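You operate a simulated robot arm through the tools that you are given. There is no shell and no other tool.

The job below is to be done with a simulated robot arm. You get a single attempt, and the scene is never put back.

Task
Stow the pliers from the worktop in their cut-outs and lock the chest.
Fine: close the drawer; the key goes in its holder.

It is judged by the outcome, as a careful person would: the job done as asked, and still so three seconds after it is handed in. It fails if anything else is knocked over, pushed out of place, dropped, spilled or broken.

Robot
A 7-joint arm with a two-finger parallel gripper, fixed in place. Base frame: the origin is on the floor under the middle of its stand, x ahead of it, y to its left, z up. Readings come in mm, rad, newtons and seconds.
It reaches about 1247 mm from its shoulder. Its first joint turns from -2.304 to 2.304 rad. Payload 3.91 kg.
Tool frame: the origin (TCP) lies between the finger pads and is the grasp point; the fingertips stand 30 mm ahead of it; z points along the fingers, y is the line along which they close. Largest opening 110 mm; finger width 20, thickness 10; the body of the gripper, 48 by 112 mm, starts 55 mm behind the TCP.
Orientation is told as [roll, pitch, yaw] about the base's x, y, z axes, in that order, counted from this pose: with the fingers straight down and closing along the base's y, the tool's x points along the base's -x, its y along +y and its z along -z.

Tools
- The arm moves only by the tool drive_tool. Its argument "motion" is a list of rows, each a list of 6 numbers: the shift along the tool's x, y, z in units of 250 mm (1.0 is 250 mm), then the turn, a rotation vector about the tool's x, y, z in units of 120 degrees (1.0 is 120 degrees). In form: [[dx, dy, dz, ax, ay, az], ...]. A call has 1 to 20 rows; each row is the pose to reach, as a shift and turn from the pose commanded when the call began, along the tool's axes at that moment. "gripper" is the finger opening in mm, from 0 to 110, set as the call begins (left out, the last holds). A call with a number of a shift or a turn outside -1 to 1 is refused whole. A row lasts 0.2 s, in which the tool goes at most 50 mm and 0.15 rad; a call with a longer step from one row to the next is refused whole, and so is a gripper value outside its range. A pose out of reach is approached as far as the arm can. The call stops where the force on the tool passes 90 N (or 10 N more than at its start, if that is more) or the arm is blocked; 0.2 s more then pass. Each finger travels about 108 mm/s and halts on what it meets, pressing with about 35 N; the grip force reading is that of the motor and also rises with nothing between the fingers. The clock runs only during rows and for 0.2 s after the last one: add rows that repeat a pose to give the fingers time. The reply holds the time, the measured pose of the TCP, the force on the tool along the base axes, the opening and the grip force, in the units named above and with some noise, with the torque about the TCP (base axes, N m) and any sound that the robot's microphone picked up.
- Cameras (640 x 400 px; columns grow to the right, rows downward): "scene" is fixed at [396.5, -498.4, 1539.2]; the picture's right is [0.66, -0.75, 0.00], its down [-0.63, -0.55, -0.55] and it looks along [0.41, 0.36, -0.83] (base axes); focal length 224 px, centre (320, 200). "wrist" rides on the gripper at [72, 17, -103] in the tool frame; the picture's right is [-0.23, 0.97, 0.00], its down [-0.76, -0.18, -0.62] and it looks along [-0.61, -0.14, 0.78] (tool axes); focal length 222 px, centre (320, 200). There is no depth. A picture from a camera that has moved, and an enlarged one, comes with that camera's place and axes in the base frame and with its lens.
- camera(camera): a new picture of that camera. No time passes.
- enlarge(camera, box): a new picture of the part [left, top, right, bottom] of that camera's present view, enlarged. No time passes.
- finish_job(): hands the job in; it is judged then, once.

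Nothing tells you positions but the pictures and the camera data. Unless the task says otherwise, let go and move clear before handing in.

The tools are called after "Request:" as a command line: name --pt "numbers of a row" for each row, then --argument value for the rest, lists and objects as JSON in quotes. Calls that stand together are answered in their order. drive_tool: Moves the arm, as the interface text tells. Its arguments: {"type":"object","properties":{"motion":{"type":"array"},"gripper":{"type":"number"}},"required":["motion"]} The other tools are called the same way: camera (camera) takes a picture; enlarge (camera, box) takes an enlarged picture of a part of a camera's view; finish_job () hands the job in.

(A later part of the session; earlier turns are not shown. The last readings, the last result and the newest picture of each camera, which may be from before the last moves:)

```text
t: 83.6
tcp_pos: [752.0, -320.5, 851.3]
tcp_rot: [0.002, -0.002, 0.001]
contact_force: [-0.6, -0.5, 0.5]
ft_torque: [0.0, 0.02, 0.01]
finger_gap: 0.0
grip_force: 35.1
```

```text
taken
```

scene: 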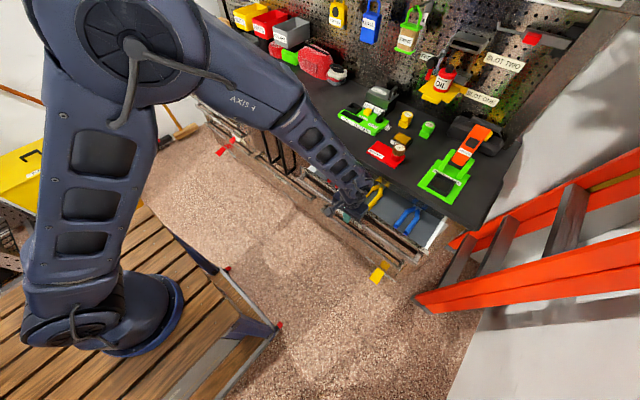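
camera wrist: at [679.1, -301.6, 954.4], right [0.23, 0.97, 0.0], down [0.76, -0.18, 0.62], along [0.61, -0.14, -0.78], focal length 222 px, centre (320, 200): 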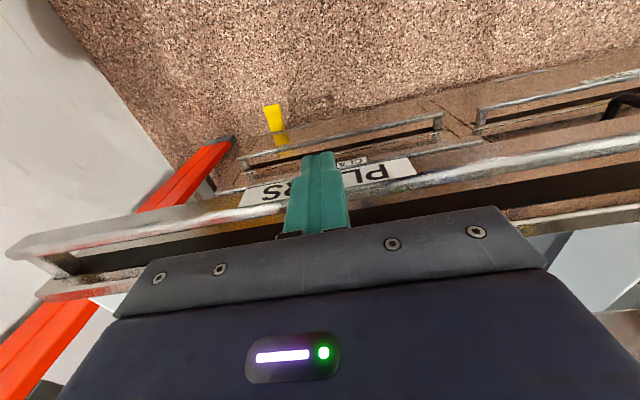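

The drawer is tracking well. I'll push on, slowing toward the end.

Request:
drive_tool --pt "-0.03 0 0 0 0 0" --pt "-0.06 0 0 0 0 0" --pt "-0.09 0 0 0 0 0" --pt "-0.12 0 0 0 0 0" --pt "-0.15 0 0 0 0 0" --pt "-0.18 0 0 0 0 0" --pt "-0.21 0 0 0 0 0" --pt "-0.24 0 0 0 0 0" --pt "-0.27 0 0 0 0 0" --pt "-0.3 0 0 0 0 0" --pt "-0.32 0 0 0 0 0" --pt "-0.34 0 0 0 0 0" --pt "-0.36 0 0 0 0 0"

Request:
camera --camera "wrist"

Request:
enlarge --camera "scene" --box '[280, 130, 440, 270]'

```text
t: 86.4
tcp_pos: [841.7, -318.4, 852.0]
tcp_rot: [-0.001, -0.001, 0.001]
contact_force: [1.0, 1.3, -0.1]
ft_torque: [-0.02, -0.01, -0.01]
finger_gap: 0.2
grip_force: 35.2
```

```text
taken
camera wrist: at [768.5, -300.8, 955.3], right [0.23, 0.97, 0.0], down [0.76, -0.18, 0.62], along [0.61, -0.14, -0.78], focal length 222 px, centre (320, 200)
```

wrist: 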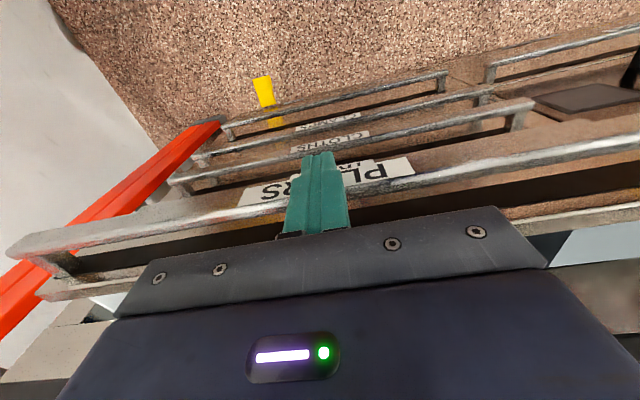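

```text
2.86 times, centred on (360, 200) of scene
camera zoom: at [396.5, -498.4, 1539.2], right [0.66, -0.75, 0.0], down [-0.63, -0.55, -0.55], along [0.41, 0.36, -0.83], focal length 639 px, centre (206, 200)
```

zoom: 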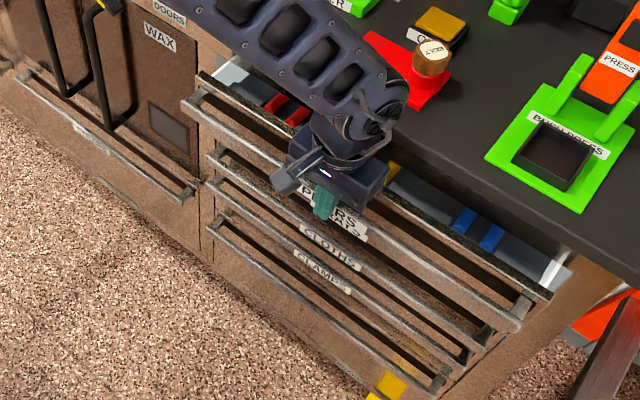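

There's about 40 mm to go. I'll advance in small steps, checking the force so I don't shove the chest.

Request:
drive_tool --pt "-0.02 0 0 0 0 0" --pt "-0.04 0 0 0 0 0" --pt "-0.06 0 0 0 0 0" --pt "-0.08 0 0 0 0 0" --pt "-0.1 0 0 0 0 0" --pt "-0.1 0 0 0 0 0"

Request:
camera --camera "wrist"

Request:
enlarge --camera "scene" --box '[280, 130, 440, 270]'

```text
t: 87.8
tcp_pos: [866.4, -318.0, 850.8]
tcp_rot: [0.0, 0.0, 0.0]
contact_force: [0.2, 0.1, -0.3]
ft_torque: [0.01, -0.02, 0.01]
finger_gap: 0.0
grip_force: 35.0
```

```text
taken
camera wrist: at [793.1, -301.0, 953.5], right [0.23, 0.97, 0.0], down [0.76, -0.18, 0.62], along [0.61, -0.14, -0.78], focal length 222 px, centre (320, 200)
```

wrist: 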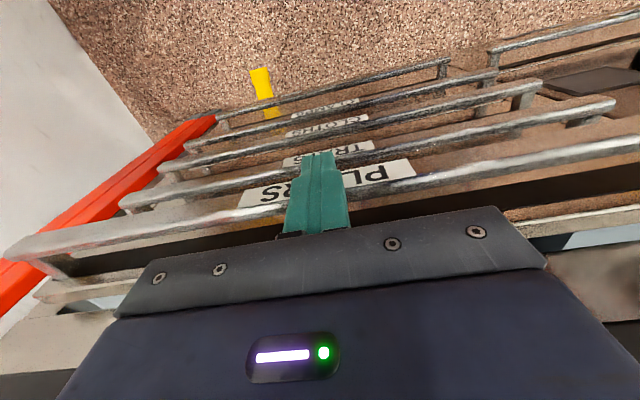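

```text
2.86 times, centred on (360, 200) of scene
camera zoom: at [396.5, -498.4, 1539.2], right [0.66, -0.75, 0.0], down [-0.63, -0.55, -0.55], along [0.41, 0.36, -0.83], focal length 639 px, centre (206, 200)
```

zoom: 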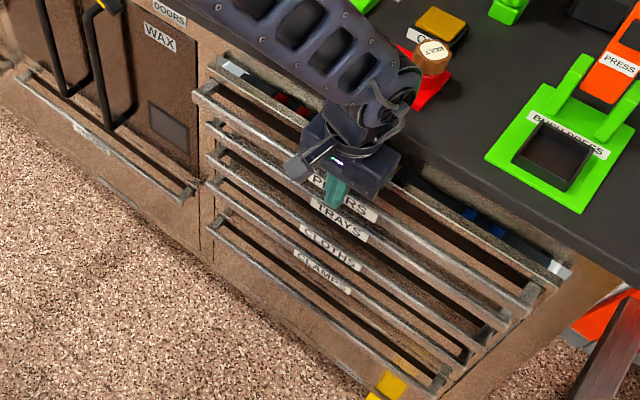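

About 20 mm still to go. Another small push.

Request:
drive_tool --pt "-0.016 0 0 0 0 0" --pt "-0.032 0 0 0 0 0" --pt "-0.048 0 0 0 0 0" --pt "-0.06 0 0 0 0 0" --pt "-0.06 0 0 0 0 0"

Request:
camera --camera "wrist"

Request:
enlarge --camera "scene" --box '[300, 140, 420, 230]'

```text
t: 89.0
tcp_pos: [880.8, -317.5, 851.0]
tcp_rot: [-0.001, 0.0, 0.0]
contact_force: [0.2, 0.2, 0.7]
ft_torque: [0.01, 0.02, 0.01]
finger_gap: 0.1
grip_force: 35.1
```

```text
taken
camera wrist: at [807.4, -299.9, 954.5], right [0.23, 0.97, 0.0], down [0.76, -0.18, 0.62], along [0.61, -0.14, -0.78], focal length 222 px, centre (320, 200)
```

wrist: 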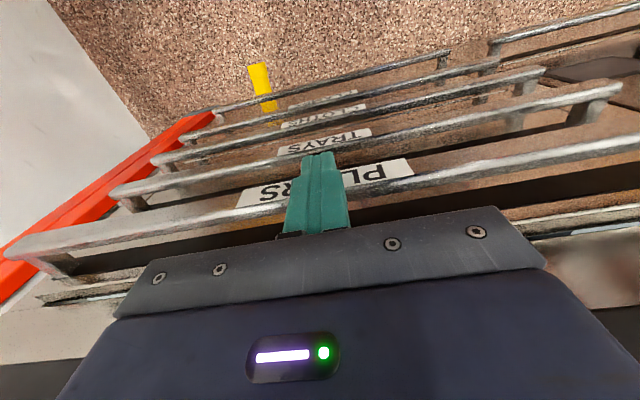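

```text
4.44 times, centred on (360, 185) of scene
camera zoom: at [396.5, -498.4, 1539.2], right [0.66, -0.75, 0.0], down [-0.63, -0.55, -0.55], along [0.41, 0.36, -0.83], focal length 995 px, centre (142, 267)
```

zoom: 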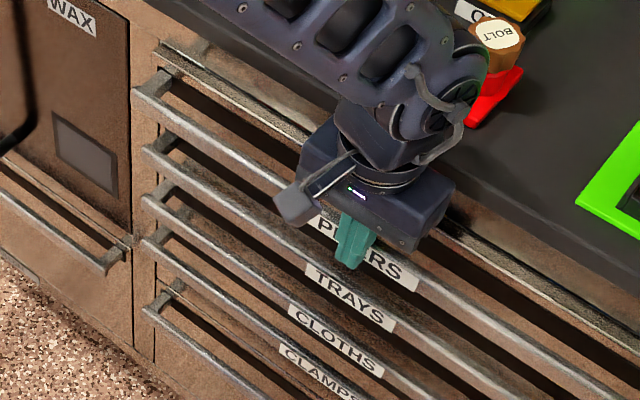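

Nearly shut. I'll take tiny steps until I feel the stop.

Request:
drive_tool --pt "-0.01 0 0 0 0 0" --pt "-0.02 0 0 0 0 0" --pt "-0.028 0 0 0 0 0" --pt "-0.028 0 0 0 0 0"

Request:
camera --camera "wrist"

Request:
enlarge --camera "wrist" --box '[480, 110, 640, 260]'

```text
t: 90.0
tcp_pos: [888.0, -317.9, 851.3]
tcp_rot: [0.0, 0.0, 0.001]
contact_force: [-0.2, -0.6, -0.5]
ft_torque: [-0.01, -0.03, 0.01]
finger_gap: 0.0
grip_force: 35.0
```

```text
taken
camera wrist: at [815.0, -299.9, 954.1], right [0.23, 0.97, 0.0], down [0.76, -0.18, 0.62], along [0.61, -0.14, -0.78], focal length 222 px, centre (320, 200)
```

wrist: 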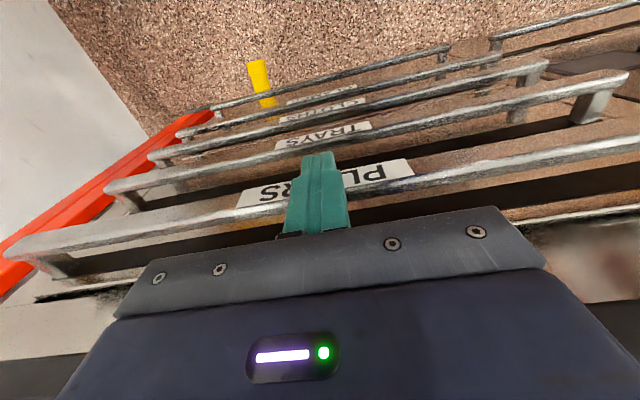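

```text
2.67 times, centred on (560, 185) of wrist
camera zoom: at [815.0, -299.9, 954.1], right [0.23, 0.97, 0.0], down [0.76, -0.18, 0.62], along [0.61, -0.14, -0.78], focal length 592 px, centre (-320, 240)
```

zoom: 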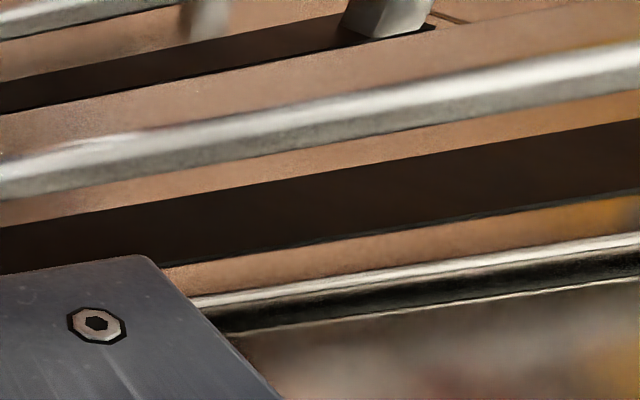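

Request:
drive_tool --pt "-0.008 0 0 0 0 0" --pt "-0.016 0 0 0 0 0" --pt "-0.016 0 0 0 0 0"

Request:
drive_tool --pt "-0.006 0 0 0 0 0" --pt "-0.012 0 0 0 0 0" --pt "-0.012 0 0 0 0 0"

Request:
camera --camera "wrist"

Request:
enlarge --camera "wrist" --box '[480, 110, 640, 260]'

```text
t: 90.8
tcp_pos: [891.1, -318.6, 852.0]
tcp_rot: [0.001, 0.0, 0.0]
contact_force: [-23.2, 2.8, 1.7]
ft_torque: [-0.18, -1.87, 0.51]
finger_gap: 0.1
grip_force: 35.4
```

```text
t: 91.6
tcp_pos: [890.3, -317.9, 852.7]
tcp_rot: [0.0, 0.009, 0.0]
contact_force: [-34.3, 5.2, 19.8]
ft_torque: [-0.1, -3.6, 0.75]
finger_gap: 0.0
grip_force: 34.7
stopped in row 3: the force on the tool passed its limit at 92 N (the readings are from after the stop); the commanded pose is now the measured one
```

```text
taken
camera wrist: at [817.8, -300.2, 955.1], right [0.23, 0.97, 0.0], down [0.77, -0.18, 0.62], along [0.6, -0.14, -0.79], focal length 222 px, centre (320, 200)
```

wrist: 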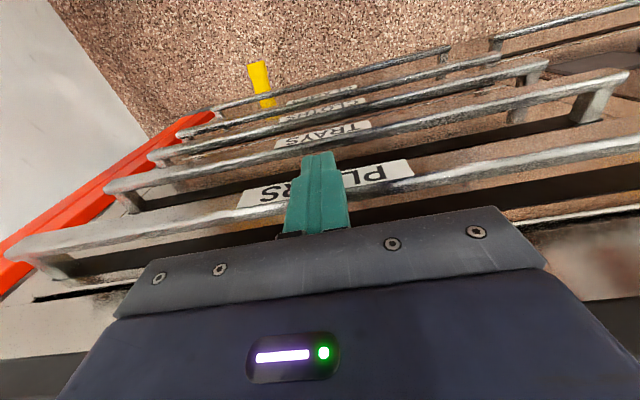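

```text
2.67 times, centred on (560, 185) of wrist
camera zoom: at [817.8, -300.2, 955.1], right [0.23, 0.97, 0.0], down [0.77, -0.18, 0.62], along [0.6, -0.14, -0.79], focal length 592 px, centre (-320, 240)
```

zoom: 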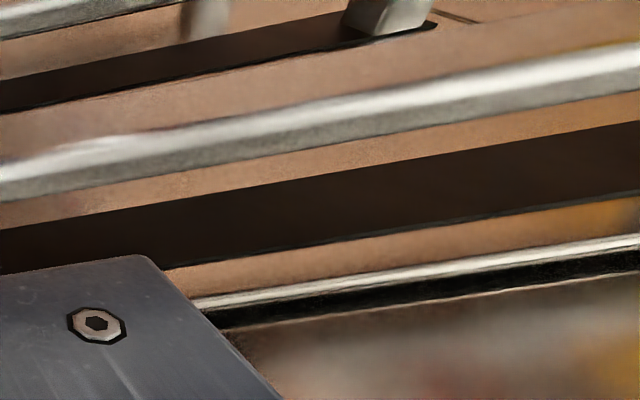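

The contact point works out about 85 mm above the TCP, so it was my gripper body meeting the worktop edge and not the drawer's stop. I'll back off and inspect.

Request:
drive_tool --pt "0.03 0 0 0 0 0" --pt "0.12 0 0 0 0 0" --pt "0.26 0 0 0 0 0" --pt "0.42 0 0 0 0 0" --pt "0.58 0 0 0 0 0" --pt "0.7 0 0 0 0 0" --pt "0.7 0 0 0 0 0"

Request:
camera --camera "wrist"

Request:
camera --camera "scene"

Request:
enlarge --camera "scene" --box '[280, 130, 460, 270]'

```text
t: 93.2
tcp_pos: [716.5, -317.9, 852.5]
tcp_rot: [0.003, 0.009, 0.0]
contact_force: [0.1, 0.1, -0.1]
ft_torque: [0.02, -0.01, 0.02]
finger_gap: 0.0
grip_force: 34.5
```

```text
taken
camera wrist: at [644.6, -299.6, 956.2], right [0.23, 0.97, 0.0], down [0.77, -0.18, 0.62], along [0.6, -0.14, -0.79], focal length 222 px, centre (320, 200)
```

wrist: 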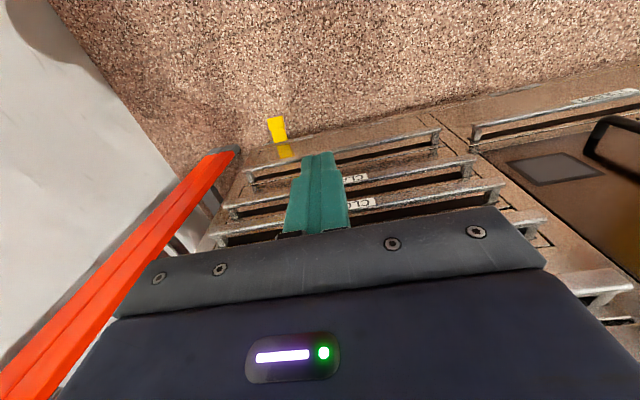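

```text
taken
```

scene: 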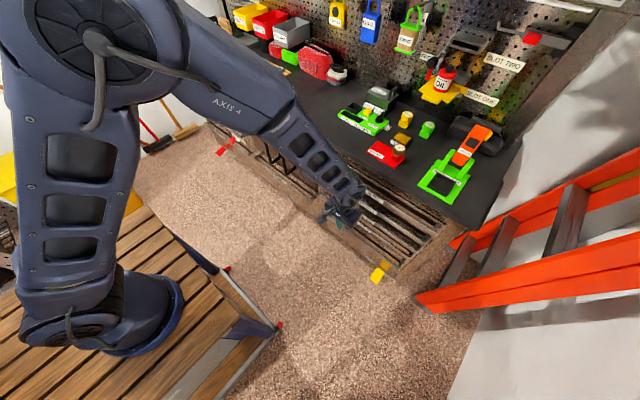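

```text
2.86 times, centred on (370, 200) of scene
camera zoom: at [396.5, -498.4, 1539.2], right [0.66, -0.75, 0.0], down [-0.63, -0.55, -0.55], along [0.41, 0.36, -0.83], focal length 639 px, centre (177, 200)
```

zoom: 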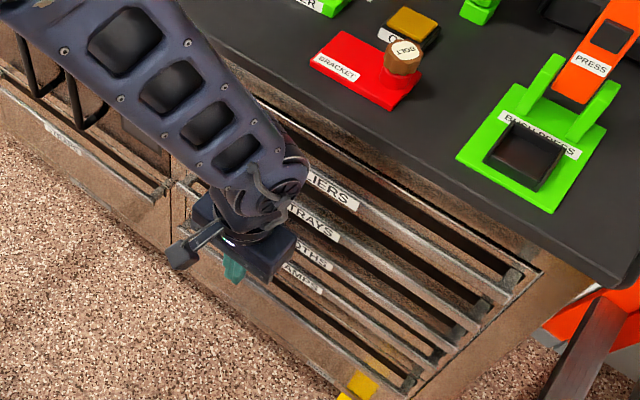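

The worktop items haven't shifted. I'll get a better view of how flush the PLIERS drawer is compared with its neighbours.

Request:
drive_tool --pt "0.1 0.1 -0.05 0 -0.05 0" --pt "0.2 0.24 -0.1 0 -0.11 0" --pt "0.28 0.4 -0.15 0 -0.17 0" --pt "0.32 0.56 -0.2 0 -0.22 0" --pt "0.32 0.7 -0.24 0 -0.25 0" --pt "0.32 0.7 -0.24 0 -0.25 0"

Request:
camera --camera "wrist"

Request:
enlarge --camera "scene" --box '[300, 150, 440, 250]'

```text
t: 94.6
tcp_pos: [637.5, -143.7, 911.1]
tcp_rot: [0.001, -0.516, -0.002]
contact_force: [0.3, -0.4, -0.4]
ft_torque: [-0.01, 0.03, -0.02]
finger_gap: 0.0
grip_force: 34.9
```

```text
taken
camera wrist: at [522.3, -126.2, 964.1], right [0.2, 0.97, 0.11], down [0.35, -0.18, 0.92], along [0.91, -0.14, -0.38], focal length 222 px, centre (320, 200)
```

wrist: 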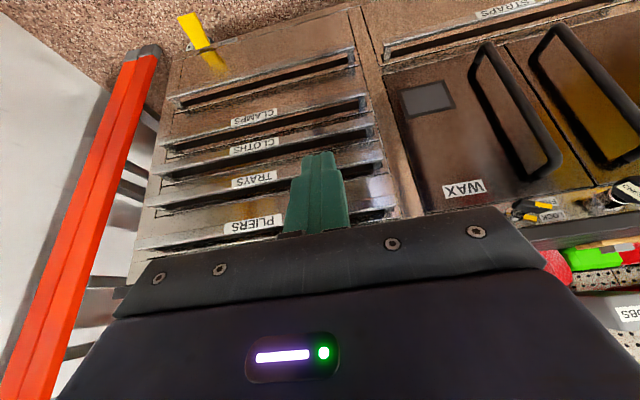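

```text
4.00 times, centred on (370, 200) of scene
camera zoom: at [396.5, -498.4, 1539.2], right [0.66, -0.75, 0.0], down [-0.63, -0.55, -0.55], along [0.41, 0.36, -0.83], focal length 895 px, centre (120, 200)
```

zoom: 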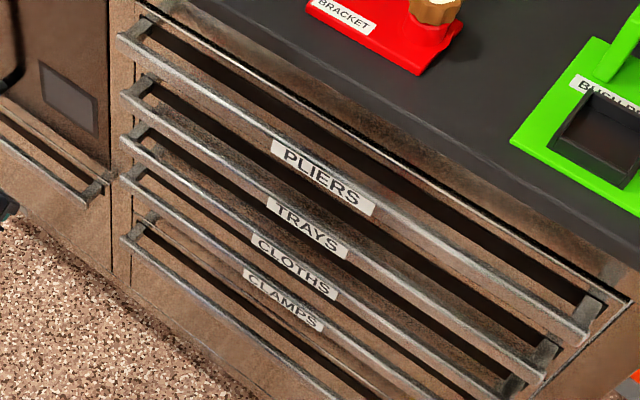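

Request:
enlarge --camera "scene" --box '[365, 195, 435, 245]'

Request:
enlarge --camera "scene" --box '[290, 145, 350, 220]'

Request:
enlarge --camera "wrist" --box '[330, 60, 430, 250]'

Request:
enlarge --camera "wrist" --box '[120, 100, 280, 260]'

```text
8.00 times, centred on (400, 220) of scene
camera zoom: at [396.5, -498.4, 1539.2], right [0.66, -0.75, 0.0], down [-0.63, -0.55, -0.55], along [0.41, 0.36, -0.83], focal length 1790 px, centre (-320, 40)
```

zoom: 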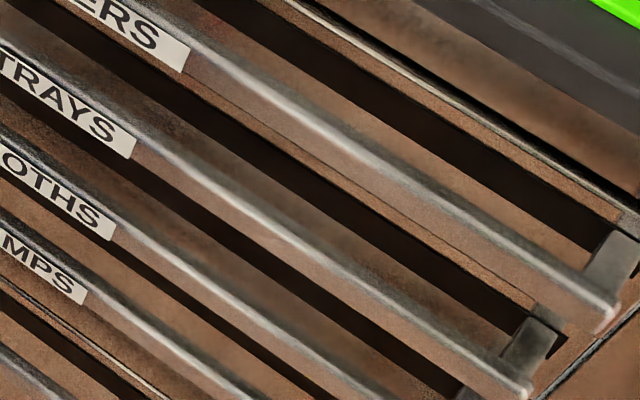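

```text
5.33 times, centred on (320, 182) of scene
camera zoom: at [396.5, -498.4, 1539.2], right [0.66, -0.75, 0.0], down [-0.63, -0.55, -0.55], along [0.41, 0.36, -0.83], focal length 1194 px, centre (320, 293)
```

zoom: 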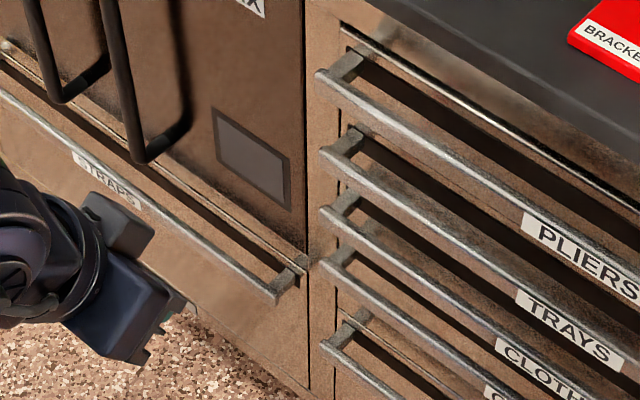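

```text
2.11 times, centred on (380, 155) of wrist
camera zoom: at [522.3, -126.2, 964.1], right [0.2, 0.97, 0.11], down [0.35, -0.18, 0.92], along [0.91, -0.14, -0.38], focal length 468 px, centre (194, 295)
```

zoom: 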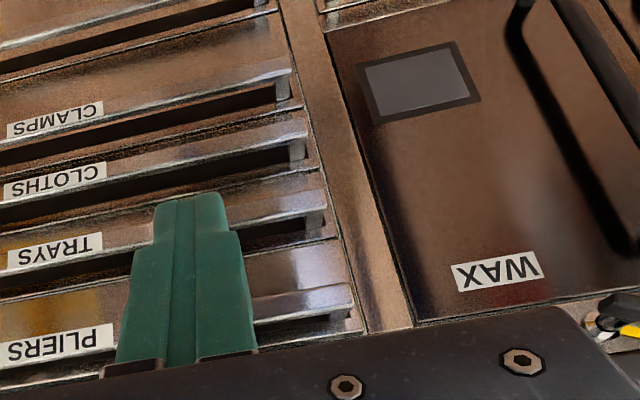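

```text
2.50 times, centred on (200, 180) of wrist
camera zoom: at [522.3, -126.2, 964.1], right [0.2, 0.97, 0.11], down [0.35, -0.18, 0.92], along [0.91, -0.14, -0.38], focal length 555 px, centre (620, 250)
```

zoom: 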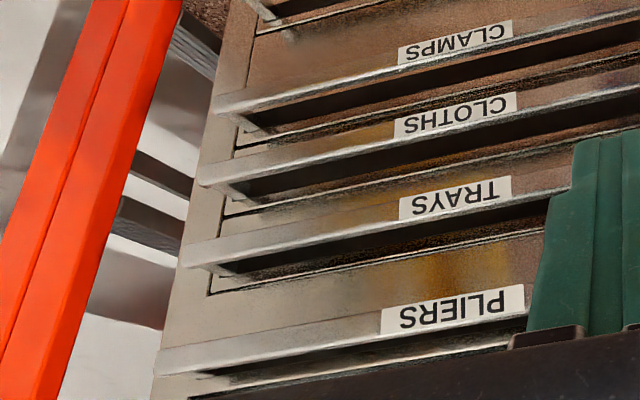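

The PLIERS bar still looks a few mm proud. I'll finish the push with the gripper tilted, so the fingers lead and the body stays clear of the worktop edge.

Request:
drive_tool --pt "-0.07 -0.12 0.09 0 -0.015 0" --pt "-0.145 -0.24 0.185 0 -0.03 0" --pt "-0.22 -0.36 0.28 0 -0.045 0" --pt "-0.295 -0.48 0.375 0 -0.06 0" --pt "-0.37 -0.6 0.47 0 -0.075 0" --pt "-0.439 -0.7 0.556 0 -0.0876 0" --pt "-0.439 -0.7 0.556 0 -0.0876 0"

Request:
camera --camera "wrist"

Request:
enlarge --camera "scene" --box '[280, 140, 420, 250]'

```text
t: 96.2
tcp_pos: [803.0, -316.6, 846.9]
tcp_rot: [0.002, -0.699, 0.0]
contact_force: [0.7, 0.3, -0.3]
ft_torque: [-0.04, 0.03, 0.01]
finger_gap: 0.2
grip_force: 34.9
```

```text
taken
camera wrist: at [679.4, -298.2, 879.0], right [0.17, 0.97, 0.15], down [0.18, -0.18, 0.97], along [0.97, -0.14, -0.21], focal length 222 px, centre (320, 200)
```

wrist: 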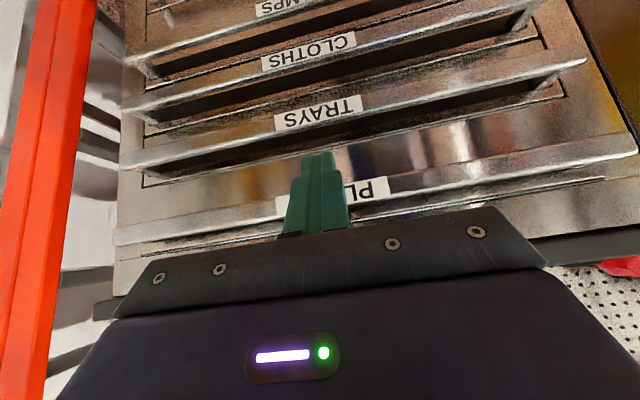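

```text
3.64 times, centred on (350, 195) of scene
camera zoom: at [396.5, -498.4, 1539.2], right [0.66, -0.75, 0.0], down [-0.63, -0.55, -0.55], along [0.41, 0.36, -0.83], focal length 814 px, centre (211, 218)
```

zoom: 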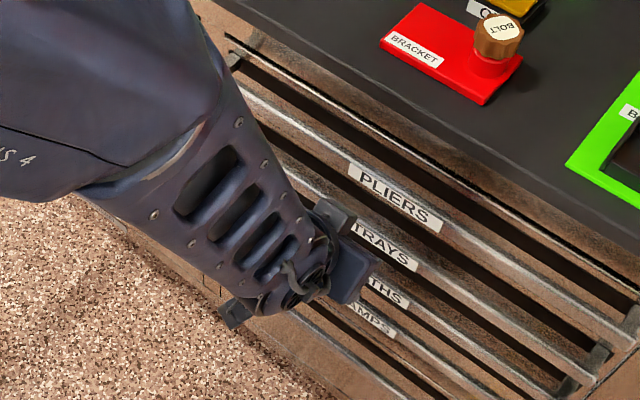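

Request:
drive_tool --pt "-0.06 0 0.05 0 0 0" --pt "-0.12 0 0.1 0 0 0" --pt "-0.17 0 0.143 0 0 0" --pt "-0.2145 0 0.18 0 0 0" --pt "-0.2145 0 0.18 0 0 0"

Request:
camera --camera "wrist"

Request:
enlarge --camera "wrist" --box '[240, 130, 400, 230]'

```text
t: 97.4
tcp_pos: [870.8, -316.6, 846.1]
tcp_rot: [0.001, -0.7, -0.002]
contact_force: [-0.1, 0.6, 0.9]
ft_torque: [-0.01, 0.02, 0.0]
finger_gap: 0.1
grip_force: 34.8
```

```text
taken
camera wrist: at [748.2, -298.4, 878.1], right [0.17, 0.97, 0.15], down [0.18, -0.18, 0.97], along [0.97, -0.14, -0.21], focal length 222 px, centre (320, 200)
```

wrist: 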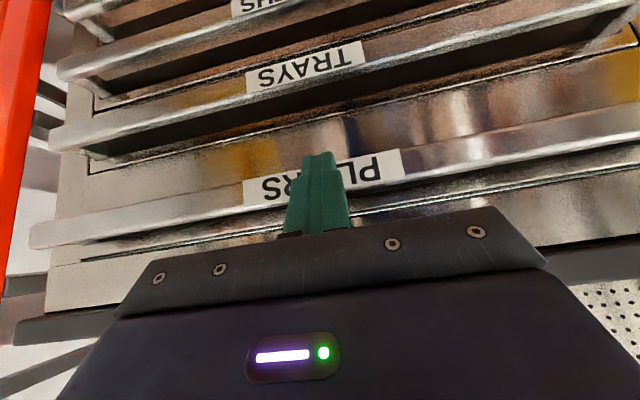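

```text
4.00 times, centred on (320, 180) of wrist
camera zoom: at [748.2, -298.4, 878.1], right [0.17, 0.97, 0.15], down [0.18, -0.18, 0.97], along [0.97, -0.14, -0.21], focal length 888 px, centre (320, 280)
```

zoom: 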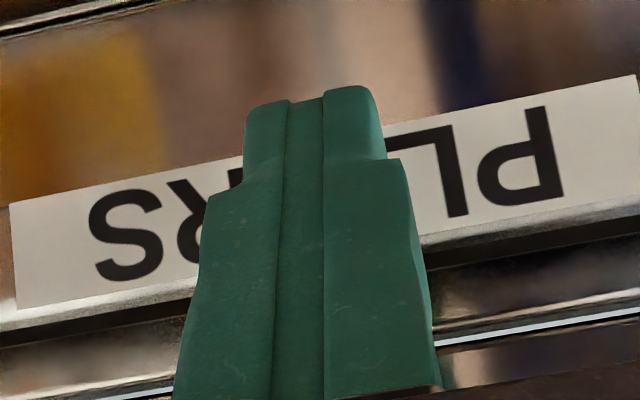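

The fingers are just in front of the bar. I'll advance in 3 mm steps and watch the force.

Request:
drive_tool --pt "-0.0092 0 0.0077 0 0 0" --pt "-0.0184 0 0.0154 0 0 0" --pt "-0.0276 0 0.0231 0 0 0" --pt "-0.0276 0 0.0231 0 0 0"

Request:
drive_tool --pt "-0.0092 0 0.0077 0 0 0" --pt "-0.0184 0 0.0154 0 0 0" --pt "-0.0184 0 0.0154 0 0 0"

```text
t: 98.4
tcp_pos: [879.4, -317.6, 845.9]
tcp_rot: [0.002, -0.696, -0.001]
contact_force: [-38.3, 5.5, 5.8]
ft_torque: [-0.26, 0.42, 0.16]
finger_gap: 0.1
grip_force: 34.6
```

```text
t: 98.9
tcp_pos: [879.6, -319.2, 842.9]
tcp_rot: [0.004, -0.688, -0.003]
contact_force: [-24.7, 1.1, 10.4]
ft_torque: [0.03, 0.16, 0.03]
finger_gap: 0.1
grip_force: 35.0
stopped in row 2: the force on the tool passed its limit at 99 N (the readings are from after the stop); the commanded pose is now the measured one
```

This time the contact is on the bar itself, 14 mm below the TCP, and it is a hard stop, so the drawer is fully home. I'll back off and compare it with the other drawers.

Request:
drive_tool --pt "0.02 0 -0.016 0 0 0" --pt "0.1 0 -0.084 0 0 0" --pt "0.2 0 -0.168 0 0 0" --pt "0.3 0.05 -0.25 0 0 0" --pt "0.4 0.1 -0.34 0 0 0" --pt "0.45 0.15 -0.42 0 0 0" --pt "0.45 0.15 -0.42 0 0 0"

Request:
camera --camera "wrist"

Request:
camera --camera "scene"

Request:
enlarge --camera "scene" --box '[290, 140, 430, 250]'

```text
t: 100.5
tcp_pos: [726.3, -279.0, 850.0]
tcp_rot: [0.003, -0.689, -0.003]
contact_force: [0.6, -0.7, 0.8]
ft_torque: [0.03, 0.04, 0.0]
finger_gap: 0.0
grip_force: 35.2
```

```text
taken
camera wrist: at [603.1, -261.1, 883.0], right [0.18, 0.97, 0.15], down [0.19, -0.18, 0.96], along [0.97, -0.14, -0.22], focal length 222 px, centre (320, 200)
```

wrist: 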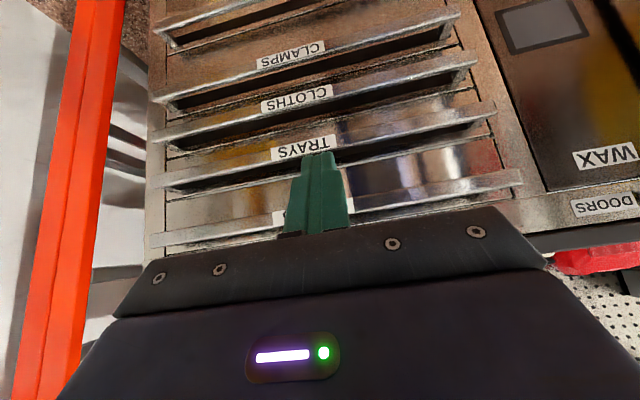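

```text
taken
```

scene: 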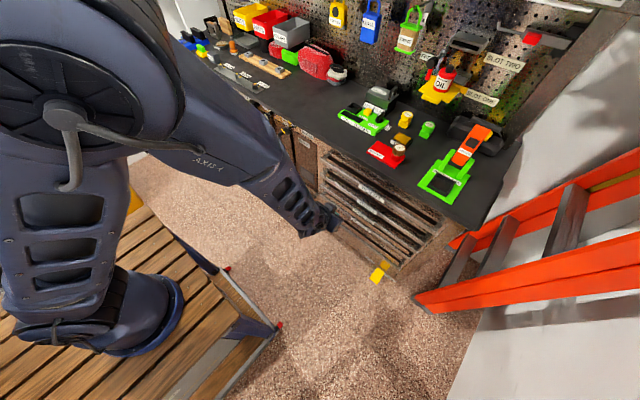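

```text
3.64 times, centred on (360, 195) of scene
camera zoom: at [396.5, -498.4, 1539.2], right [0.66, -0.75, 0.0], down [-0.63, -0.55, -0.55], along [0.41, 0.36, -0.83], focal length 814 px, centre (174, 218)
```

zoom: 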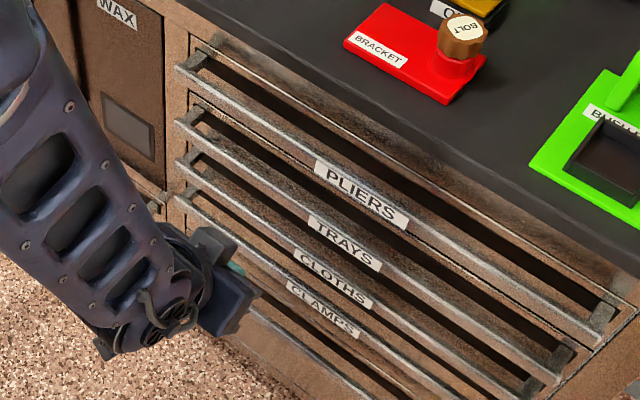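

The PLIERS drawer is now flush and in line with the others. Next is the lock, so I'll move left to look at the CHEST key and the KEY holder from the front.

Request:
drive_tool --pt "-0.028 0.14 -0.061 0 0 0" --pt "-0.056 0.29 -0.122 0 0 0" --pt "-0.084 0.44 -0.183 0 0 0" --pt "-0.112 0.59 -0.244 0 0 0" --pt "-0.14 0.74 -0.305 0 0 0" --pt "-0.166 0.888 -0.366 0 0 0" --gripper 60

Request:
drive_tool --pt "-0.01 0.17 0.008 0 0 0" --pt "-0.02 0.34 0.016 0 0 0" --pt "-0.03 0.51 0.025 0 0 0" --pt "-0.04 0.68 0.034 0 0 0" --pt "-0.05 0.85 0.042 0 0 0" --pt "-0.062 1.0 0.051 0 0 0"

Request:
drive_tool --pt "-0.02 0.16 0.016 0 0 0" --pt "-0.04 0.32 0.032 0 0 0" --pt "-0.06 0.4 0.051 0 0 0" --pt "-0.06 0.4 0.051 0 0 0"

Request:
camera --camera "wrist"

Request:
camera --camera "scene"

```text
t: 101.9
tcp_pos: [703.8, -59.9, 951.1]
tcp_rot: [0.005, -0.69, -0.008]
contact_force: [0.2, 0.0, -0.3]
ft_torque: [0.01, -0.01, 0.01]
finger_gap: 60.1
grip_force: 0.1
```

```text
t: 103.3
tcp_pos: [722.7, 189.9, 950.5]
tcp_rot: [0.005, -0.69, -0.004]
contact_force: [0.4, -0.3, 0.6]
ft_torque: [0.04, 0.03, 0.05]
finger_gap: 60.2
grip_force: 0.1
```

```text
t: 104.3
tcp_pos: [741.3, 290.8, 951.2]
tcp_rot: [0.003, -0.689, -0.004]
contact_force: [0.6, -0.2, 0.4]
ft_torque: [0.0, -0.01, 0.03]
finger_gap: 60.1
grip_force: 0.0
```

```text
taken
camera wrist: at [618.4, 308.4, 984.1], right [0.18, 0.97, 0.15], down [0.19, -0.18, 0.96], along [0.97, -0.14, -0.22], focal length 222 px, centre (320, 200)
```

wrist: 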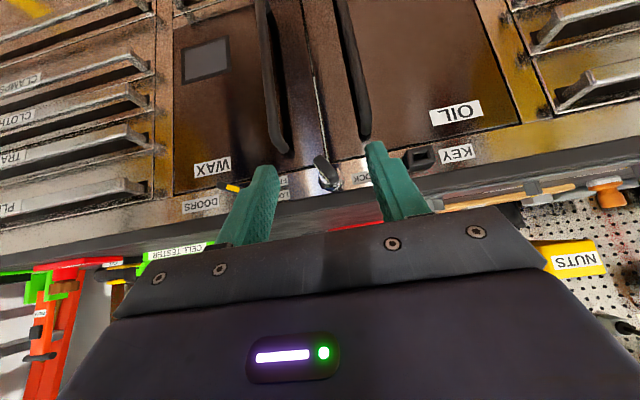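

```text
taken
```

scene: 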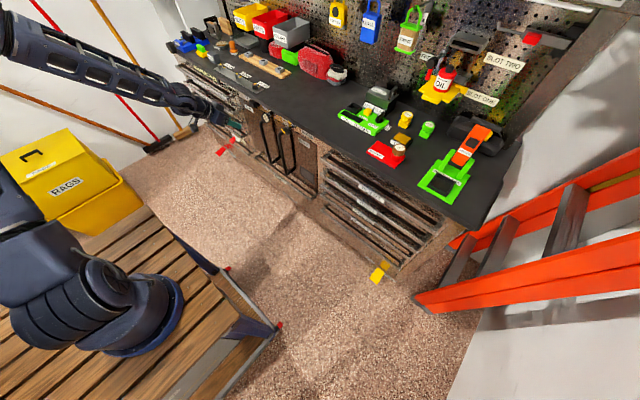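

Request:
enlarge --camera "wrist" --box '[290, 130, 370, 210]'

Request:
enlarge --camera "wrist" --box '[380, 120, 500, 200]'

Request:
enlarge --camera "scene" --box '[245, 95, 305, 135]'

Request:
enlarge --camera "scene" --box '[290, 140, 450, 270]'

```text
5.00 times, centred on (330, 170) of wrist
camera zoom: at [618.4, 308.4, 984.1], right [0.18, 0.97, 0.15], down [0.19, -0.18, 0.96], along [0.97, -0.14, -0.22], focal length 1111 px, centre (270, 350)
```

zoom: 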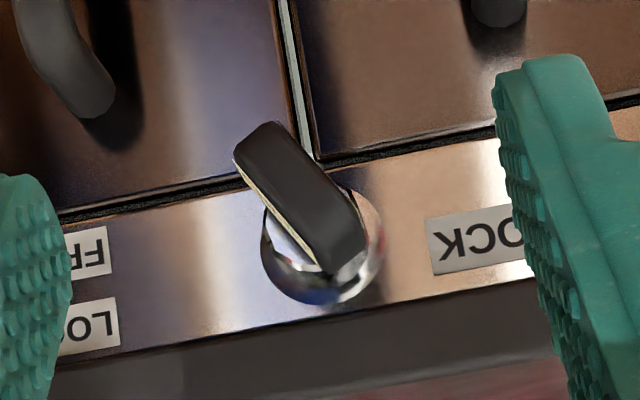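

```text
5.00 times, centred on (440, 160) of wrist
camera zoom: at [618.4, 308.4, 984.1], right [0.18, 0.97, 0.15], down [0.19, -0.18, 0.96], along [0.97, -0.14, -0.22], focal length 1111 px, centre (-280, 400)
```

zoom: 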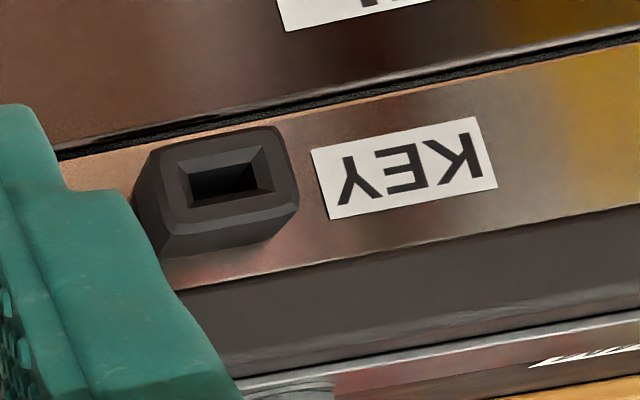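

```text
10.00 times, centred on (275, 115) of scene
camera zoom: at [396.5, -498.4, 1539.2], right [0.66, -0.75, 0.0], down [-0.63, -0.55, -0.55], along [0.41, 0.36, -0.83], focal length 2238 px, centre (770, 1050)
```

zoom: 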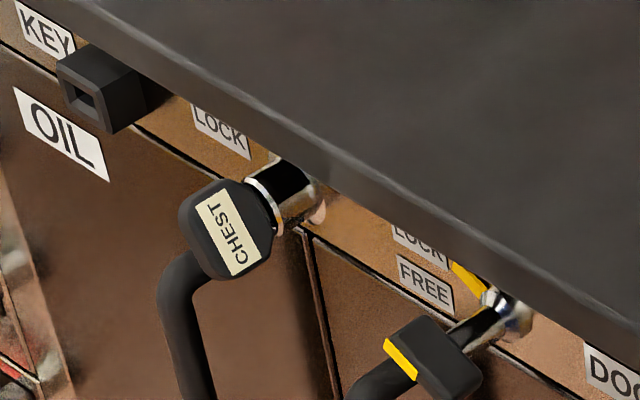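

```text
3.08 times, centred on (370, 205) of scene
camera zoom: at [396.5, -498.4, 1539.2], right [0.66, -0.75, 0.0], down [-0.63, -0.55, -0.55], along [0.41, 0.36, -0.83], focal length 689 px, centre (166, 185)
```

zoom: 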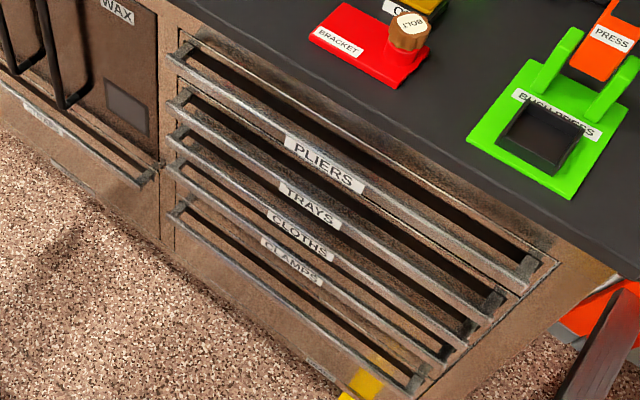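

I read the CHEST key as a flat bow about 12.7 mm thick and leaning roughly 30° toward LOCK, its front end near (883, 283, 885). The lock axis runs along x. I'll bring the gripper horizontal in front of it for a closer look.

Request:
drive_tool --pt "0.014 -0.004 0.036 0 -0.06 0" --pt "0.029 -0.008 0.071 0 -0.12 0" --pt "0.043 -0.012 0.107 0 -0.18 0" --pt "0.058 -0.016 0.143 0 -0.24 0" --pt "0.072 -0.02 0.179 0 -0.3 0" --pt "0.086 -0.025 0.214 0 -0.36 0" --pt "0.101 -0.029 0.25 0 -0.4217 0" --pt "0.101 -0.029 0.25 0 -0.4217 0"

Request:
camera --camera "wrist"

Request:
camera --camera "scene"

```text
t: 106.1
tcp_pos: [762.0, 285.2, 887.6]
tcp_rot: [2.545, -1.566, -2.548]
contact_force: [-0.2, 0.2, 0.6]
ft_torque: [0.01, 0.02, 0.0]
finger_gap: 60.1
grip_force: 0.1
```

```text
taken
camera wrist: at [658.1, 302.8, 814.5], right [0.0, 0.97, 0.23], down [-0.63, -0.18, 0.76], along [0.78, -0.14, 0.61], focal length 222 px, centre (320, 200)
```

wrist: 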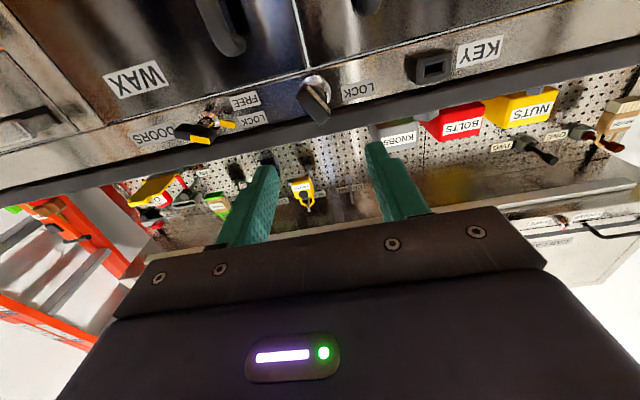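

```text
taken
```

scene: 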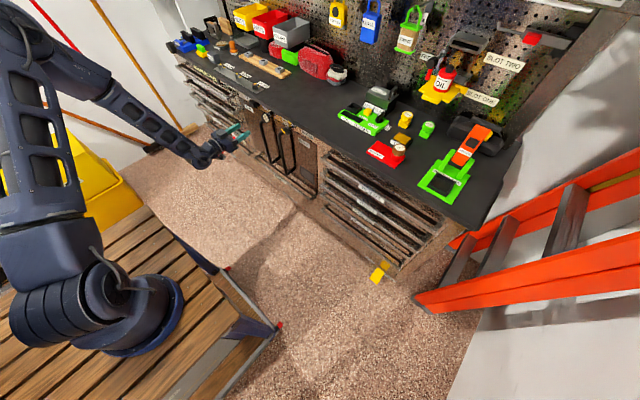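

Request:
enlarge --camera "wrist" --box '[270, 50, 400, 140]'

Request:
enlarge --camera "wrist" --box '[390, 30, 520, 110]'

Request:
enlarge --camera "wrist" --box '[130, 80, 290, 160]'

```text
4.44 times, centred on (335, 95) of wrist
camera zoom: at [658.1, 302.8, 814.5], right [0.0, 0.97, 0.23], down [-0.63, -0.18, 0.76], along [0.78, -0.14, 0.61], focal length 987 px, centre (253, 667)
```

zoom: 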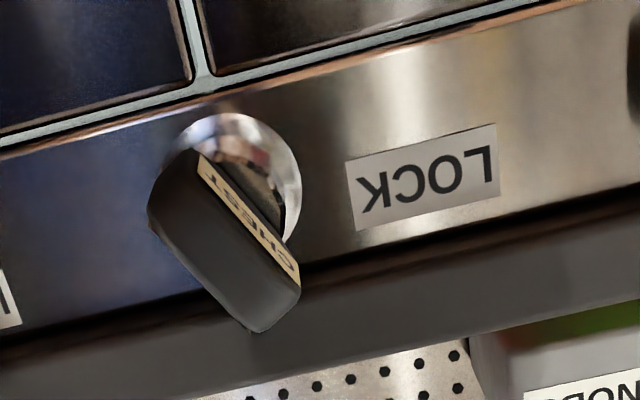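

```text
4.92 times, centred on (455, 70) of wrist
camera zoom: at [658.1, 302.8, 814.5], right [0.0, 0.97, 0.23], down [-0.63, -0.18, 0.76], along [0.78, -0.14, 0.61], focal length 1094 px, centre (-345, 840)
```

zoom: 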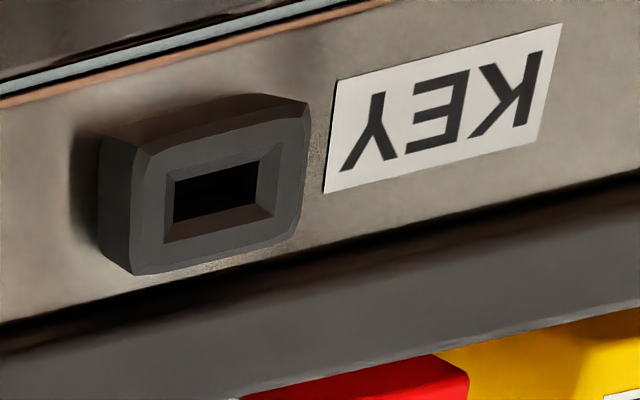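

```text
4.00 times, centred on (210, 120) of wrist
camera zoom: at [658.1, 302.8, 814.5], right [0.0, 0.97, 0.23], down [-0.63, -0.18, 0.76], along [0.78, -0.14, 0.61], focal length 888 px, centre (760, 520)
```

zoom: 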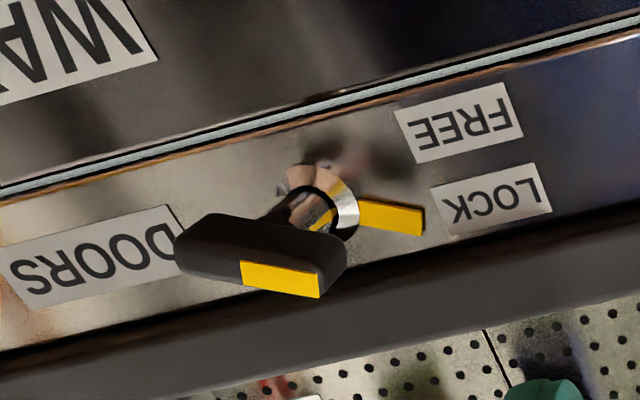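

Triangulating both views puts the bow's centre near (900, 281, 879). I'll roll the gripper to match the key's lean and bring the fingertips just short of it to check alignment.

Request:
drive_tool --pt "0.006 -0.003 0.06 0 0 -0.05" --pt "0.012 -0.005 0.12 0 0 -0.1" --pt "0.018 -0.008 0.18 0 0 -0.15" --pt "0.026 -0.011 0.25 0 0 -0.2" --pt "0.033 -0.013 0.313 0 0 -0.225" --pt "0.033 -0.013 0.313 0 0 -0.225" --pt "0.033 -0.013 0.313 0 0 -0.225" --gripper 44

Request:
camera --camera "wrist"

Request:
enlarge --camera "wrist" --box '[240, 80, 400, 200]'

Request:
enlarge --camera "scene" --box '[240, 90, 310, 140]'

```text
t: 107.7
tcp_pos: [841.1, 282.2, 879.0]
tcp_rot: [-1.576, -1.103, 1.573]
contact_force: [-0.1, 0.3, -0.3]
ft_torque: [0.04, 0.03, 0.0]
finger_gap: 44.0
grip_force: 0.0
```

```text
taken
camera wrist: at [737.3, 265.0, 806.2], right [0.0, 0.97, -0.24], down [-0.62, 0.19, 0.76], along [0.78, 0.15, 0.61], focal length 222 px, centre (320, 200)
```

wrist: 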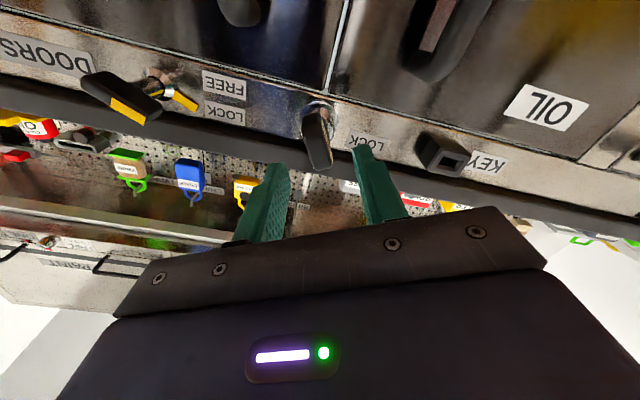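

```text
3.33 times, centred on (320, 140) of wrist
camera zoom: at [737.3, 265.0, 806.2], right [0.0, 0.97, -0.24], down [-0.62, 0.19, 0.76], along [0.78, 0.15, 0.61], focal length 740 px, centre (320, 400)
```

zoom: 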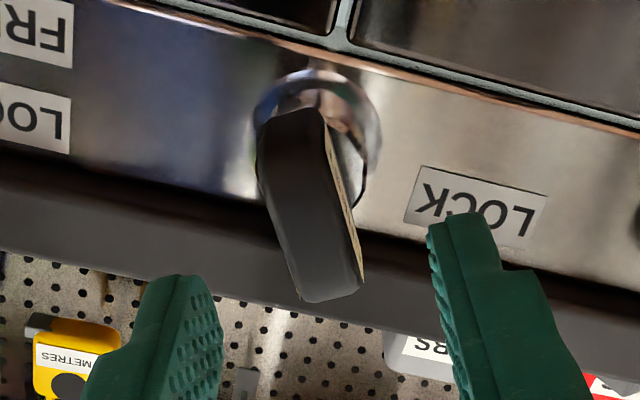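

```text
8.00 times, centred on (275, 115) of scene
camera zoom: at [396.5, -498.4, 1539.2], right [0.66, -0.75, 0.0], down [-0.63, -0.55, -0.55], along [0.41, 0.36, -0.83], focal length 1790 px, centre (680, 880)
```

zoom: 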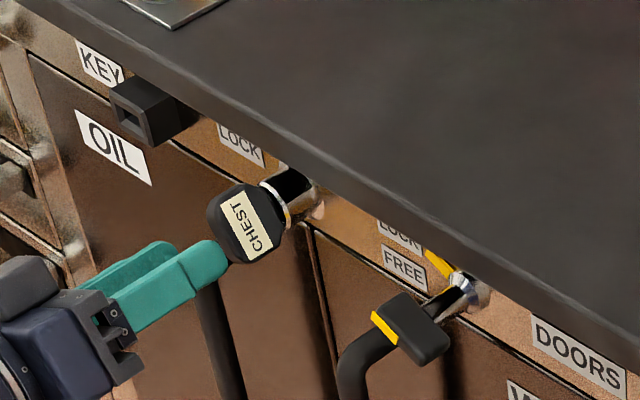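

The key leans about 31°, and its axis is about 2 mm below my tool axis. I'll correct roll and height, then advance part-way.

Request:
drive_tool --pt "0.005 0 0.02 0 0 -0.015" --pt "0.009 0 0.05 0 0 -0.033" --pt "0.009 0 0.08 0 0 -0.033" --pt "0.009 0 0.08 0 0 -0.033"

Request:
enlarge --camera "wrist" --box '[240, 80, 400, 200]'

Request:
enlarge --camera "scene" --box '[250, 90, 300, 130]'

```text
t: 108.7
tcp_pos: [860.3, 280.5, 875.7]
tcp_rot: [-1.577, -1.033, 1.572]
contact_force: [0.3, 0.0, 0.4]
ft_torque: [0.0, 0.0, 0.02]
finger_gap: 44.2
grip_force: 0.0
```

```text
3.33 times, centred on (320, 140) of wrist
camera zoom: at [756.9, 259.4, 805.2], right [0.0, 0.95, -0.3], down [-0.62, 0.24, 0.74], along [0.78, 0.19, 0.6], focal length 740 px, centre (320, 400)
```

zoom: 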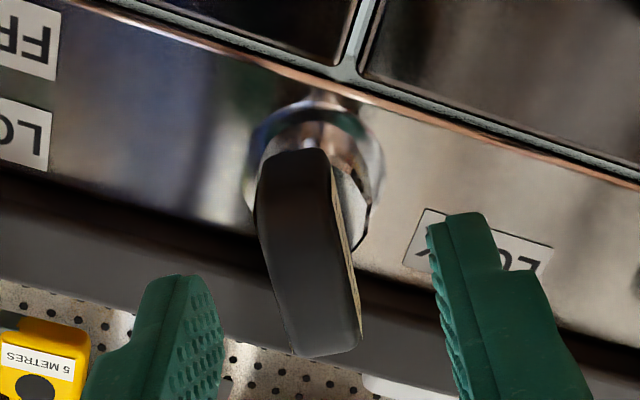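

```text
10.00 times, centred on (275, 110) of scene
camera zoom: at [396.5, -498.4, 1539.2], right [0.66, -0.75, 0.0], down [-0.63, -0.55, -0.55], along [0.41, 0.36, -0.83], focal length 2238 px, centre (770, 1100)
```

zoom: 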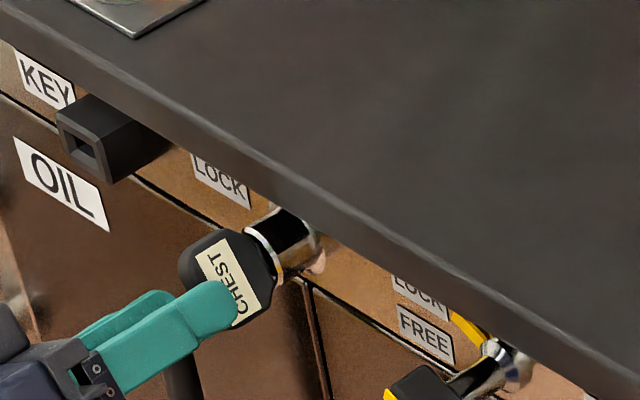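

The fingers straddle the bow squarely, about 1 mm off-centre. I'll nudge over and advance the last 20 mm.

Request:
drive_tool --pt "0 -0.004 0.02 0 0 0" --pt "0 -0.004 0.05 0 0 0" --pt "0 -0.004 0.08 0 0 0" --pt "0 -0.004 0.08 0 0 0"

Request:
enlarge --camera "wrist" --box '[240, 80, 400, 200]'

Request:
enlarge --camera "scene" --box '[250, 90, 300, 130]'

```text
t: 109.7
tcp_pos: [882.2, 279.1, 876.6]
tcp_rot: [-1.576, -1.033, 1.572]
contact_force: [0.3, 0.3, -0.5]
ft_torque: [0.0, 0.01, 0.02]
finger_gap: 44.0
grip_force: 0.0
```

```text
3.33 times, centred on (320, 140) of wrist
camera zoom: at [777.1, 257.3, 805.5], right [0.0, 0.95, -0.3], down [-0.62, 0.24, 0.74], along [0.78, 0.19, 0.6], focal length 740 px, centre (320, 400)
```

zoom: 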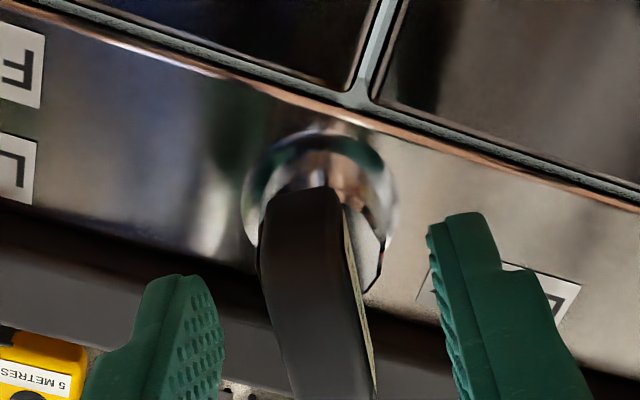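

```text
10.00 times, centred on (275, 110) of scene
camera zoom: at [396.5, -498.4, 1539.2], right [0.66, -0.75, 0.0], down [-0.63, -0.55, -0.55], along [0.41, 0.36, -0.83], focal length 2238 px, centre (770, 1100)
```

zoom: 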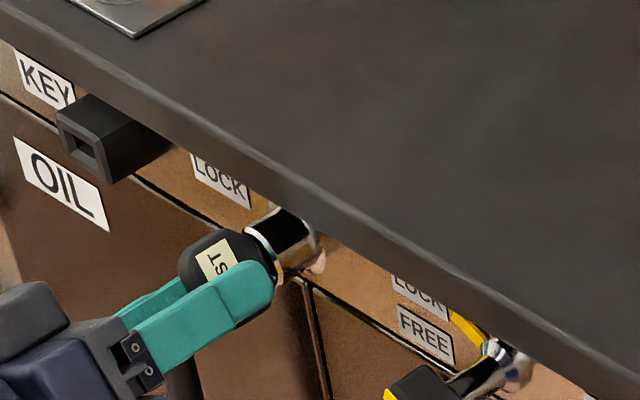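

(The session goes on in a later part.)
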